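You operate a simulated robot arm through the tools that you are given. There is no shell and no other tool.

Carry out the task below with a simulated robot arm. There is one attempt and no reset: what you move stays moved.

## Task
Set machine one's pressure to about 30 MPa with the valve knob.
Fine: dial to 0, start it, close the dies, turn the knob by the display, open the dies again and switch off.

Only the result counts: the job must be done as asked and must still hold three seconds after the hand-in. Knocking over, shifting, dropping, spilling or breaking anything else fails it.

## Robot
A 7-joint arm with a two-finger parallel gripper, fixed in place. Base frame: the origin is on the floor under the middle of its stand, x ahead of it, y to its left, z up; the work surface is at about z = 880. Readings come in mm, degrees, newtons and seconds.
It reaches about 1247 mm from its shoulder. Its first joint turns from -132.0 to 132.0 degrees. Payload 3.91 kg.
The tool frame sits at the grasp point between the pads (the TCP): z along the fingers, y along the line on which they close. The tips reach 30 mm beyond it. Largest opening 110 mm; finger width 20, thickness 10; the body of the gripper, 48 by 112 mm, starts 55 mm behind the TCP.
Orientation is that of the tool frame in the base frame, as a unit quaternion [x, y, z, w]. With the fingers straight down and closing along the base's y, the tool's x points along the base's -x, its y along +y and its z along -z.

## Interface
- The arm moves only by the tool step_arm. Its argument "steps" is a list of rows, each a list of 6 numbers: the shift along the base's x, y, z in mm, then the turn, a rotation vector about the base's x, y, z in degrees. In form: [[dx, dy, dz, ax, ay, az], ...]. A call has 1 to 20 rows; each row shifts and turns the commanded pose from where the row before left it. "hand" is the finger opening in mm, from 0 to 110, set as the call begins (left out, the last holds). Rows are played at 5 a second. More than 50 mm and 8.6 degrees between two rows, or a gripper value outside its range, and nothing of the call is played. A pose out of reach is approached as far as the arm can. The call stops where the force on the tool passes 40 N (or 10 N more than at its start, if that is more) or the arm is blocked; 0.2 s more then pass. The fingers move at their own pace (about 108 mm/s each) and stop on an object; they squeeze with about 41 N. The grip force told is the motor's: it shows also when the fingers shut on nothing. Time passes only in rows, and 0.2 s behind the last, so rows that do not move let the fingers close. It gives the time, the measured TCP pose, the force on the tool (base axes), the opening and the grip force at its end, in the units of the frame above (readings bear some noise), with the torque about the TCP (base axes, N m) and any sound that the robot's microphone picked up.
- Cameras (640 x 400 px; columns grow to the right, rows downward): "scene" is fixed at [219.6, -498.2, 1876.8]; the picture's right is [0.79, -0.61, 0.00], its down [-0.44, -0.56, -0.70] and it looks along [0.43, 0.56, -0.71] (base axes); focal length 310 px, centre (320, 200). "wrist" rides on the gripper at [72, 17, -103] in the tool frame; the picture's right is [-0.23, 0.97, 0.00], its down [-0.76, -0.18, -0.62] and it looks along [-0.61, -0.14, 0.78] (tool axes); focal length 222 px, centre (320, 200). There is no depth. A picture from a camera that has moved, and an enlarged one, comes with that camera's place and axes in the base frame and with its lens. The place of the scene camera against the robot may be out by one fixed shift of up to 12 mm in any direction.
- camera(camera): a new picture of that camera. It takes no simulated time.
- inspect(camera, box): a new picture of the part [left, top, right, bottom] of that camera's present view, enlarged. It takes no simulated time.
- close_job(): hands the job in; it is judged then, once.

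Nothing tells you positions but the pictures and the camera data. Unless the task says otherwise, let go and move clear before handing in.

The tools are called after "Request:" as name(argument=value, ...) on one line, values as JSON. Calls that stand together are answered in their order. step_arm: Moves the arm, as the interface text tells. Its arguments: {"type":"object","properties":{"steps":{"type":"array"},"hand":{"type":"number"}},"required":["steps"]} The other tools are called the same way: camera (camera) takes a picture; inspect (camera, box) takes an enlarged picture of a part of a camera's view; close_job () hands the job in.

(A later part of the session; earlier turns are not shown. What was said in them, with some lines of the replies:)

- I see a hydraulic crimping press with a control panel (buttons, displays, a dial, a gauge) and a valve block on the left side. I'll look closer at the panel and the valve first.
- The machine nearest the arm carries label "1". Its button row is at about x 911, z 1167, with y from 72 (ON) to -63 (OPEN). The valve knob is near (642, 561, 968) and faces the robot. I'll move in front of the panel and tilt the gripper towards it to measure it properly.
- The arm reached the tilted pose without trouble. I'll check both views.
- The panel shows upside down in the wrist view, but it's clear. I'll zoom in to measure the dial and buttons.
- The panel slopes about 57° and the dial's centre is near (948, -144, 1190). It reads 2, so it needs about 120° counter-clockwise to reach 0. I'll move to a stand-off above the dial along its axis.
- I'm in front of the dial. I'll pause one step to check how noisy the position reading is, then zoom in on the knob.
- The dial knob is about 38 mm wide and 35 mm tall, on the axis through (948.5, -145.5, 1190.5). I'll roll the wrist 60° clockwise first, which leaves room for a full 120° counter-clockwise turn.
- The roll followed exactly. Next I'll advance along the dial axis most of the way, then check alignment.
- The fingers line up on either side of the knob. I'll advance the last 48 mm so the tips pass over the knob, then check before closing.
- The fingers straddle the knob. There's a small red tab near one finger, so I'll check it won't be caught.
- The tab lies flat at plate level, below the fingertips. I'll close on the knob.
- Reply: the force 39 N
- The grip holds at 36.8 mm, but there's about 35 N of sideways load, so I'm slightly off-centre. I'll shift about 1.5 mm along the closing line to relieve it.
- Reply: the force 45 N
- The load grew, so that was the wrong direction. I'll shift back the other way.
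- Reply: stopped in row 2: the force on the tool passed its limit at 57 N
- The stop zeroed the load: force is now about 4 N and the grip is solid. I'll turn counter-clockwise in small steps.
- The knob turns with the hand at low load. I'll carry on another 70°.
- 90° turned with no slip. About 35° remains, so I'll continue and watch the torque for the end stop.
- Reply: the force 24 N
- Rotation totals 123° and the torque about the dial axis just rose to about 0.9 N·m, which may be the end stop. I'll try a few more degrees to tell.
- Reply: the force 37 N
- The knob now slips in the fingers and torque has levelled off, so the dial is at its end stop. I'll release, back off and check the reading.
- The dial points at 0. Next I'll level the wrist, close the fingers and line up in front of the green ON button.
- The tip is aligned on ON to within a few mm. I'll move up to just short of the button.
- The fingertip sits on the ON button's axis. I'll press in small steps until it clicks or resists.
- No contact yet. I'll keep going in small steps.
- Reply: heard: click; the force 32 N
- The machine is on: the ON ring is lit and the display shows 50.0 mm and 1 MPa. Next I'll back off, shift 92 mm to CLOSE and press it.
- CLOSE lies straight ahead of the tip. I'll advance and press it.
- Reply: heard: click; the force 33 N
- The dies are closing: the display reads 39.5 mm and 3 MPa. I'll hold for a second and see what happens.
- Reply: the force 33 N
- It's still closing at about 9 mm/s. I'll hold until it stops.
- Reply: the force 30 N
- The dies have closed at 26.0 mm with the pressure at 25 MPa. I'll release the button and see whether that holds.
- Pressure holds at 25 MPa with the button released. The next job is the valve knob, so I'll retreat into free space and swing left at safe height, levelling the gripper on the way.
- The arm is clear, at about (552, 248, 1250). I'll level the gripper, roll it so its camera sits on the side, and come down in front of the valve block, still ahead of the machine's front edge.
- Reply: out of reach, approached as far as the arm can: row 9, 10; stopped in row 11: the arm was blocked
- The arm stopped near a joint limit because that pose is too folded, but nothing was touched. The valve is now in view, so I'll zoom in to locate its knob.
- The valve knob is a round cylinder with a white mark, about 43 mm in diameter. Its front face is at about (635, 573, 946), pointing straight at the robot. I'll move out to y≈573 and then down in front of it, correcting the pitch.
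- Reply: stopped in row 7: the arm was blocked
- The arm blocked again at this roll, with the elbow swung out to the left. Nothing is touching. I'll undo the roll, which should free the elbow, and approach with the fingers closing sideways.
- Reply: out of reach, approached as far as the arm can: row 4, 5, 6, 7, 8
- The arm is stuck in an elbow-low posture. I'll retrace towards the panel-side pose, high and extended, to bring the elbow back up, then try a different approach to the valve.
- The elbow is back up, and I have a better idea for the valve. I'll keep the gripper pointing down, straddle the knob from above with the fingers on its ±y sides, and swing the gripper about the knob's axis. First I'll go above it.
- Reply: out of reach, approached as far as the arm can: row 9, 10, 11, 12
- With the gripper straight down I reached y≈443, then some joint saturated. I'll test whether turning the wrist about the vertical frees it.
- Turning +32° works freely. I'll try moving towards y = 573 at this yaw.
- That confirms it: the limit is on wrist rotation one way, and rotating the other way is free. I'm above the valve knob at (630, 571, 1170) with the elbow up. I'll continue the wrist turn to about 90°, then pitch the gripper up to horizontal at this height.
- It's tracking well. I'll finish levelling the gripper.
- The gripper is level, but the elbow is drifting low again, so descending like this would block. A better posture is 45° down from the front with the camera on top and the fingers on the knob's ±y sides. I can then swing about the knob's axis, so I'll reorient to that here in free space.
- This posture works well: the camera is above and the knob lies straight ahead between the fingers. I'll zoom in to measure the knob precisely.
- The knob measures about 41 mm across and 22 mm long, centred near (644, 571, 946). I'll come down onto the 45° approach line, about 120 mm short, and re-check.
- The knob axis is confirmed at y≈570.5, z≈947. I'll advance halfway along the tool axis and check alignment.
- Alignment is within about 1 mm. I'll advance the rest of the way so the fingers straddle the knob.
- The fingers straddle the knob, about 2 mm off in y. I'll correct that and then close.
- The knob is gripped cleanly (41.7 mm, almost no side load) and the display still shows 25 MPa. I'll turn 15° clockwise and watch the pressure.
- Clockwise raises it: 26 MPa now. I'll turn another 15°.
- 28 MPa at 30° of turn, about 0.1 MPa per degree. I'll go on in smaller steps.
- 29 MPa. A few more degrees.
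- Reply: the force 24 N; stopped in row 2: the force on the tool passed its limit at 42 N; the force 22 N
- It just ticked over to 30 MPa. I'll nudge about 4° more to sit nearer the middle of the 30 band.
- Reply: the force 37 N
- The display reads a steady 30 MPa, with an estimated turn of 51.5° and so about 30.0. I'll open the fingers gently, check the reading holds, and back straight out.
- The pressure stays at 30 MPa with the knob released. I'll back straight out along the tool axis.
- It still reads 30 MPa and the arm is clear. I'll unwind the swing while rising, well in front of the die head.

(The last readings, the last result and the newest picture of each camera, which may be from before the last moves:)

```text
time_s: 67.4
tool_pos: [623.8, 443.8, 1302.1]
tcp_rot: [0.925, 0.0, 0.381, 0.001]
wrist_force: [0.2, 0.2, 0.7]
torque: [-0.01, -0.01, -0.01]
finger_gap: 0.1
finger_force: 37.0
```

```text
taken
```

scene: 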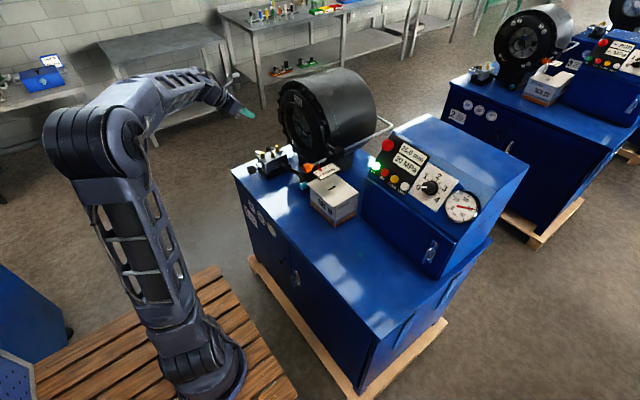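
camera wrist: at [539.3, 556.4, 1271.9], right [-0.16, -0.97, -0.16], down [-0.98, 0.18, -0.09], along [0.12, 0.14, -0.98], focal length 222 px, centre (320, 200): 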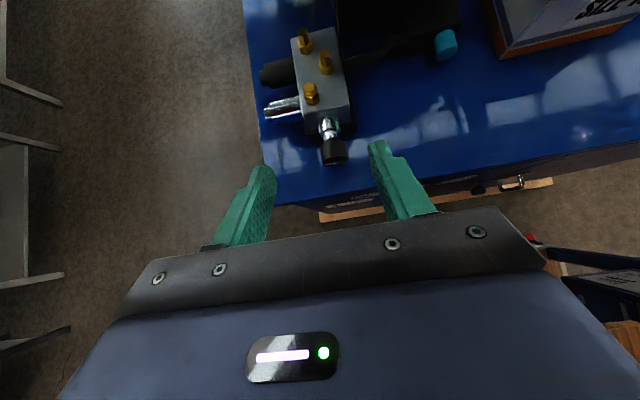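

The elbow is up and the posture is good. I'll sweep over to the panel, in front of the OPEN button.

Request:
step_arm(steps=[[6, -40, 0, 0, -1, 0], [6, -40, 0, 0, -1, 0], [6, -40, 0, 0, -1, 0], [6, -40, 0, 0, -1, 0], [6, -40, 0, 0, -1, 0], [6, -40, 0, 0, -1, 0], [6, -40, 0, 0, -1, 0], [6, -40, 0, 0, -1, 0], [6, -40, 0, 0, -1, 0], [14, -40, 0, 0, -1, 0], [14, -40, 0, 0, -1, 0], [14, -40, 0, 0, -1, 0], [14, -34, 0, 0, 0, 0], [0, 0, 0, 0, 0, 0]])

Request:
camera(camera="scene")

Request:
camera(camera="wrist")

```text
time_s: 70.4
tool_pos: [736.1, -72.1, 1300.0]
tcp_rot: [0.88, 0.001, 0.476, 0.001]
wrist_force: [0.3, -0.4, 0.4]
torque: [-0.01, -0.02, -0.03]
finger_gap: 0.1
finger_force: 37.3
```

```text
taken
```

scene: 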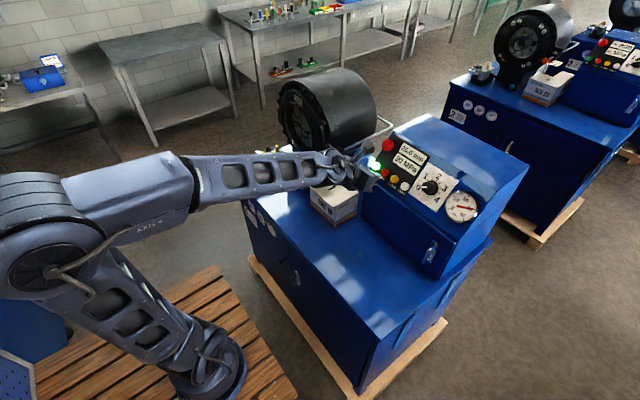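

```text
taken
camera wrist: at [690.5, -87.5, 1415.5], right [-0.13, -0.97, -0.19], down [-0.94, 0.18, -0.3], along [0.32, 0.14, -0.94], focal length 222 px, centre (320, 200)
```

wrist: 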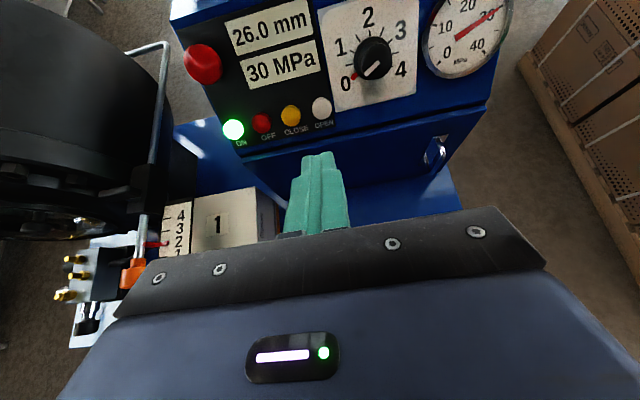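

This view is clear: the panel shows 26.0 mm and 30 MPa, and OPEN is at about (915, -69, 1157). I'll move to a stand-off on its axis.

Request:
step_arm(steps=[[29.6, 0.5, -25.8, 0, 0, 0], [29.6, 0.5, -25.8, 0, 0, 0], [29.6, 0.5, -25.8, 0, 0, 0], [29.5, 0.5, -25.8, 0, 0, 0], [0, 0, 0, 0, 0, 0]])

Request:
camera(camera="wrist")

Request:
inspect(camera="scene", box=[350, 120, 510, 240])

```text
time_s: 71.6
tool_pos: [841.4, -70.9, 1203.4]
tcp_rot: [0.88, -0.002, 0.475, 0.001]
wrist_force: [0.1, -1.1, -0.4]
torque: [-0.01, 0.04, 0.06]
finger_gap: 0.0
finger_force: 37.8
out of reach, approached as far as the arm can: row 3
```

```text
taken
camera wrist: at [796.1, -86.5, 1319.1], right [-0.13, -0.97, -0.19], down [-0.94, 0.18, -0.29], along [0.32, 0.14, -0.94], focal length 222 px, centre (320, 200)
```

wrist: 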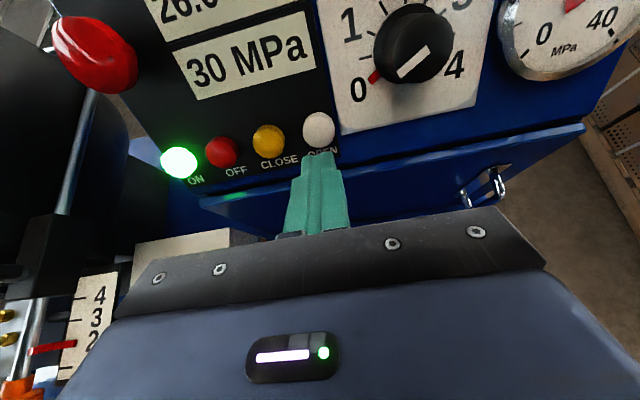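

```text
3.33 times, centred on (430, 180) of scene
camera zoom: at [219.6, -498.2, 1876.8], right [0.79, -0.61, 0.0], down [-0.44, -0.56, -0.7], along [0.43, 0.56, -0.71], focal length 1032 px, centre (-47, 267)
```

zoom: 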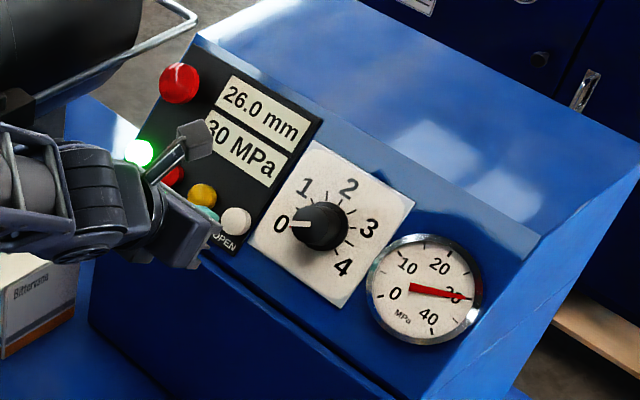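

OPEN lies directly ahead. I'll close most of the gap and then press in small steps.

Request:
step_arm(steps=[[21.4, 0.5, -12.9, 0, 0, 0], [19.4, 0.5, -11.6, 0, 0, 0], [0, 0, 0, 0, 0, 0]])

Request:
camera(camera="wrist")

```text
time_s: 72.4
tool_pos: [884.8, -66.9, 1180.2]
tcp_rot: [0.88, 0.0, 0.475, 0.0]
wrist_force: [-0.5, 0.5, 0.0]
torque: [0.01, 0.02, 0.02]
finger_gap: 0.2
finger_force: 37.6
```

```text
taken
camera wrist: at [839.8, -83.4, 1295.6], right [-0.13, -0.97, -0.19], down [-0.94, 0.18, -0.3], along [0.32, 0.14, -0.94], focal length 222 px, centre (320, 200)
```

wrist: 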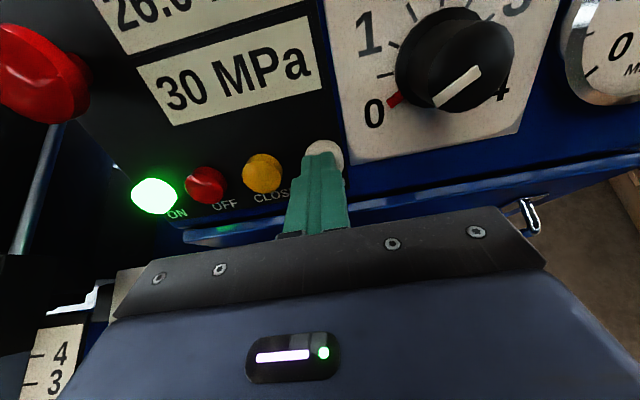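

The tip is about 2.5 mm to one side of the button centre. I'll correct that and press.

Request:
step_arm(steps=[[0, -2.5, 0, 0, 0, 0], [1.3, 0, -0.85, 0, 0, 0], [1.3, 0, -0.85, 0, 0, 0], [1.3, 0, -0.85, 0, 0, 0], [1.3, 0, -0.85, 0, 0, 0], [1.3, 0, -0.85, 0, 0, 0], [1.3, 0, -0.85, 0, 0, 0]])

Request:
inspect(camera="scene", box=[350, 120, 510, 240])

Request:
camera(camera="wrist")

```text
time_s: 74.0
tool_pos: [893.2, -69.2, 1176.4]
tcp_rot: [0.88, 0.001, 0.475, 0.0]
wrist_force: [-15.4, 2.3, 10.2]
torque: [0.05, 0.05, 0.07]
finger_gap: 0.0
finger_force: 37.7
heard: click
```

```text
3.33 times, centred on (430, 180) of scene
camera zoom: at [219.6, -498.2, 1876.8], right [0.79, -0.61, 0.0], down [-0.44, -0.56, -0.7], along [0.43, 0.56, -0.71], focal length 1032 px, centre (-47, 267)
```

zoom: 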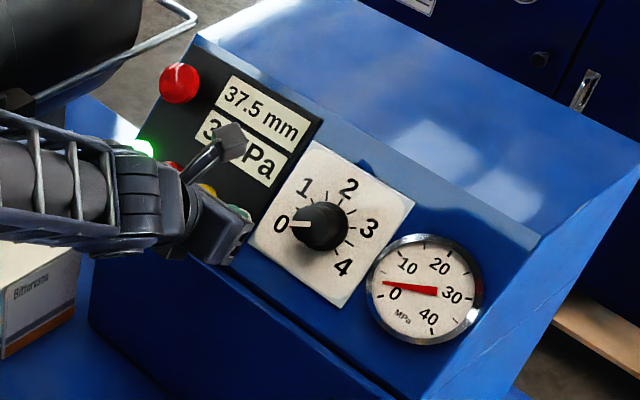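

```text
taken
camera wrist: at [846.6, -85.7, 1292.0], right [-0.12, -0.97, -0.19], down [-0.94, 0.18, -0.3], along [0.32, 0.14, -0.94], focal length 222 px, centre (320, 200)
```

wrist: 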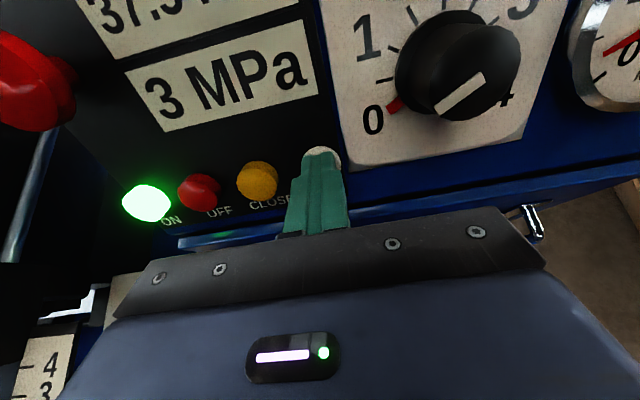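

Opening: 37.5 mm, and pressure down to 3 MPa. I'll hold the button until the dies are fully open.

Request:
step_arm(steps=[[0, 0, 0, 0, 0, 0], [0, 0, 0, 0, 0, 0], [0, 0, 0, 0, 0, 0], [0, 0, 0, 0, 0, 0], [0, 0, 0, 0, 0, 0], [0, 0, 0, 0, 0, 0], [0, 0, 0, 0, 0, 0], [0, 0, 0, 0, 0, 0], [0, 0, 0, 0, 0, 0], [0, 0, 0, 0, 0, 0]])

Request:
inspect(camera="scene", box=[350, 120, 510, 240])

Request:
camera(camera="wrist")

```text
time_s: 76.2
tool_pos: [892.2, -68.6, 1176.4]
tcp_rot: [0.88, 0.0, 0.476, 0.002]
wrist_force: [-12.6, 6.0, 14.8]
torque: [0.1, -0.08, 0.15]
finger_gap: 0.0
finger_force: 37.6
```

```text
3.33 times, centred on (430, 180) of scene
camera zoom: at [219.6, -498.2, 1876.8], right [0.79, -0.61, 0.0], down [-0.44, -0.56, -0.7], along [0.43, 0.56, -0.71], focal length 1032 px, centre (-47, 267)
```

zoom: 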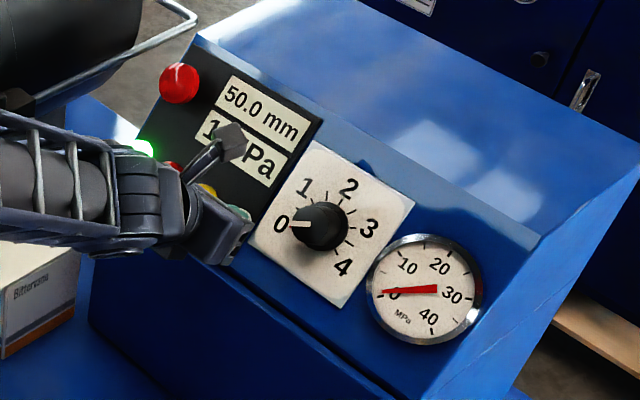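

```text
taken
camera wrist: at [846.6, -85.8, 1291.9], right [-0.12, -0.97, -0.19], down [-0.94, 0.18, -0.3], along [0.32, 0.14, -0.94], focal length 222 px, centre (320, 200)
```

wrist: 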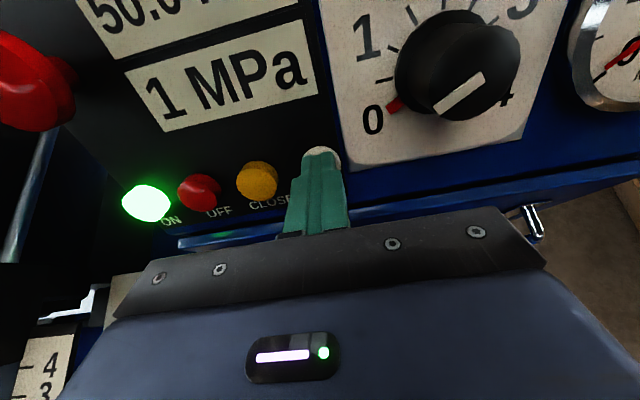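

The dies are fully open at 50.0 mm and 1 MPa. I'll back off and move across to OFF.

Request:
step_arm(steps=[[-19, 0, 12.3, 0, 0, 0], [-19, 0, 12.3, 0, 0, 0], [0, 45.5, 0, 0, 0, 0], [0, 45.5, 0, 0, 0, 0], [0, 0, 0, 0, 0, 0]])

Request:
camera(camera="wrist")

Request:
inspect(camera="scene", box=[350, 120, 510, 240])

```text
time_s: 77.4
tool_pos: [854.7, 23.1, 1197.8]
tcp_rot: [0.88, -0.001, 0.475, 0.001]
wrist_force: [0.1, 1.0, -0.2]
torque: [-0.02, 0.03, 0.01]
finger_gap: 0.0
finger_force: 38.2
```

```text
taken
camera wrist: at [808.7, 6.6, 1314.0], right [-0.13, -0.97, -0.19], down [-0.94, 0.18, -0.3], along [0.32, 0.14, -0.94], focal length 222 px, centre (320, 200)
```

wrist: 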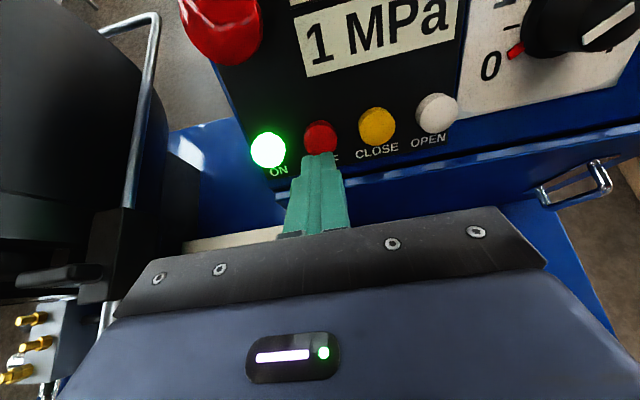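

```text
3.33 times, centred on (430, 180) of scene
camera zoom: at [219.6, -498.2, 1876.8], right [0.79, -0.61, 0.0], down [-0.44, -0.56, -0.7], along [0.43, 0.56, -0.71], focal length 1032 px, centre (-47, 267)
```

zoom: 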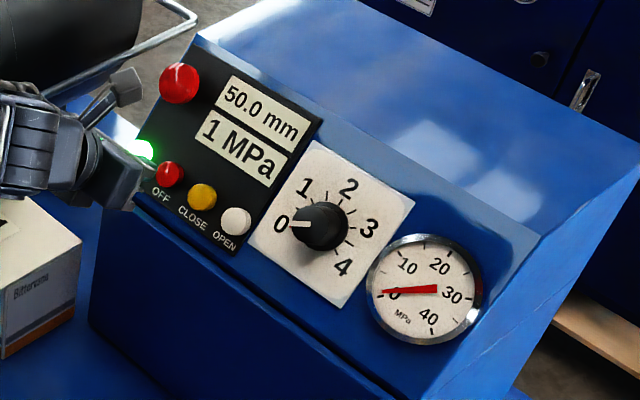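

OFF is directly ahead of the tip, and nothing else is within reach of it. I'll press it.

Request:
step_arm(steps=[[15.5, 0, -10, 0, 0, 0], [15.5, 0, -10, 0, 0, 0], [1.3, 0, -0.85, 0, 0, 0], [1.3, 0, -0.85, 0, 0, 0], [1.3, 0, -0.85, 0, 0, 0], [1.3, 0, -0.85, 0, 0, 0], [1.3, 0, -0.85, 0, 0, 0], [1.3, 0, -0.85, 0, 0, 0]])

Request:
inspect(camera="scene", box=[350, 120, 510, 240])

```text
time_s: 79.2
tool_pos: [891.7, 21.1, 1174.8]
tcp_rot: [0.88, 0.0, 0.475, 0.001]
wrist_force: [-22.7, -0.3, 3.0]
torque: [0.01, 0.37, 0.04]
finger_gap: 0.0
finger_force: 37.3
heard: click
```

```text
3.33 times, centred on (430, 180) of scene
camera zoom: at [219.6, -498.2, 1876.8], right [0.79, -0.61, 0.0], down [-0.44, -0.56, -0.7], along [0.43, 0.56, -0.71], focal length 1032 px, centre (-47, 267)
```

zoom: 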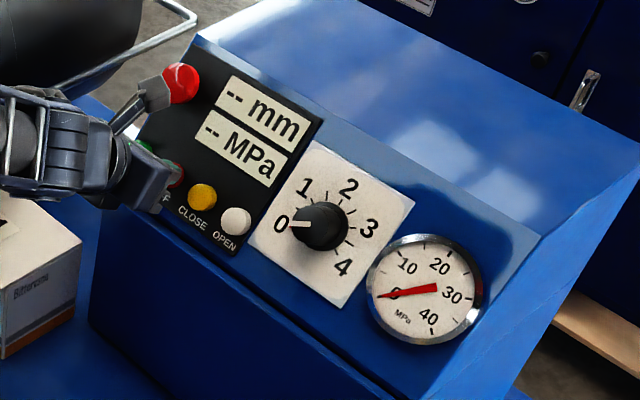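

The click came and the display is blank, so the machine is off. I'll back the gripper well clear and do a final check.

Request:
step_arm(steps=[[-19, 0, 12.3, 0, 0, 0], [-25, 0, 16.3, 0, 0, 0], [-30, 0, 20, 0, 0, 0], [-35, 0, 25, 0, 0, 0], [-30, 0, 25, 0, 0, 0], [0, 0, 0, 0, 0, 0]])

Request:
inspect(camera="scene", box=[350, 120, 510, 240])

Request:
camera(camera="wrist")

Request:
camera(camera="scene")

```text
time_s: 80.6
tool_pos: [757.5, 22.3, 1273.3]
tcp_rot: [0.88, 0.0, 0.475, 0.001]
wrist_force: [0.4, -0.7, -0.3]
torque: [0.03, -0.01, -0.01]
finger_gap: 0.1
finger_force: 37.7
```

```text
3.33 times, centred on (430, 180) of scene
camera zoom: at [219.6, -498.2, 1876.8], right [0.79, -0.61, 0.0], down [-0.44, -0.56, -0.7], along [0.43, 0.56, -0.71], focal length 1032 px, centre (-47, 267)
```

zoom: 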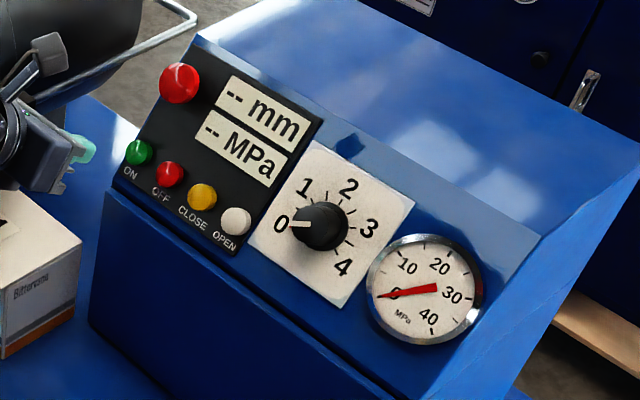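

```text
taken
camera wrist: at [710.8, 5.0, 1389.0], right [-0.13, -0.97, -0.19], down [-0.94, 0.18, -0.3], along [0.32, 0.14, -0.94], focal length 222 px, centre (320, 200)
```

wrist: 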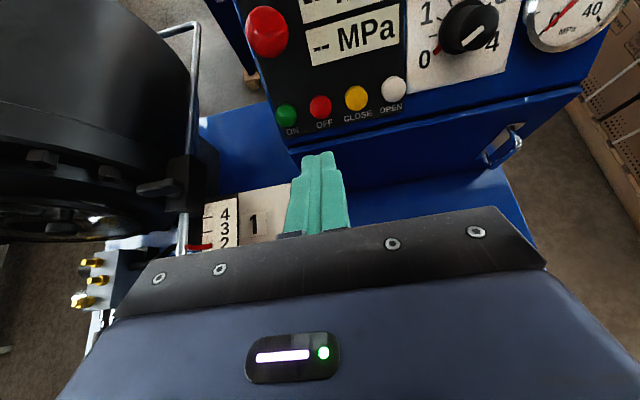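

```text
taken
```

scene: 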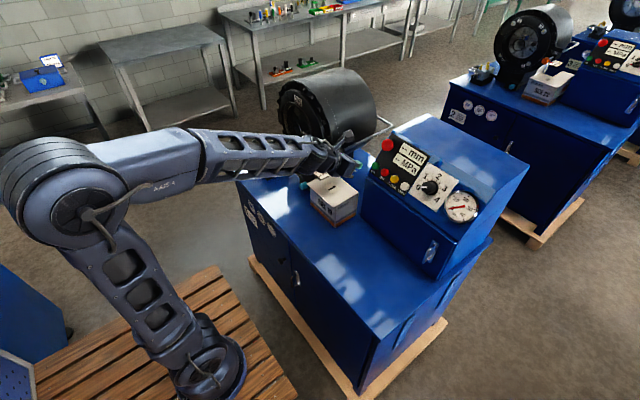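

The machine is off with a blank display, the dies were opened to 50.0 mm first, and the dial is at 0. The valve was set while the display read 30 MPa, nothing else has moved, and the gripper is clear. I'm handing in.

Request:
close_job()

```text
The job is handed in.
```

Machine one's pressure is set to about 30 MPa, and I've handed the job in; no verdict came back with the hand-in.

- **Dial:** I turned it from 2 to 0.
- **Closing:** I switched the machine on and closed the dies, which stopped at 26.0 mm with the display at 25 MPa.
- **Valve knob:** I turned it about 51° clockwise until the display read 30 MPa. It stayed at 30 after I let go of the knob.
- **Opening:** I opened the dies again, to 50.0 mm and 1 MPa.
- **Off:** I switched the machine off. The display is blank and the gripper is clear of the machine.

The arm hit its joint limits a few times while I was working out how to reach the valve. It touched nothing there, and nothing else was moved or knocked.
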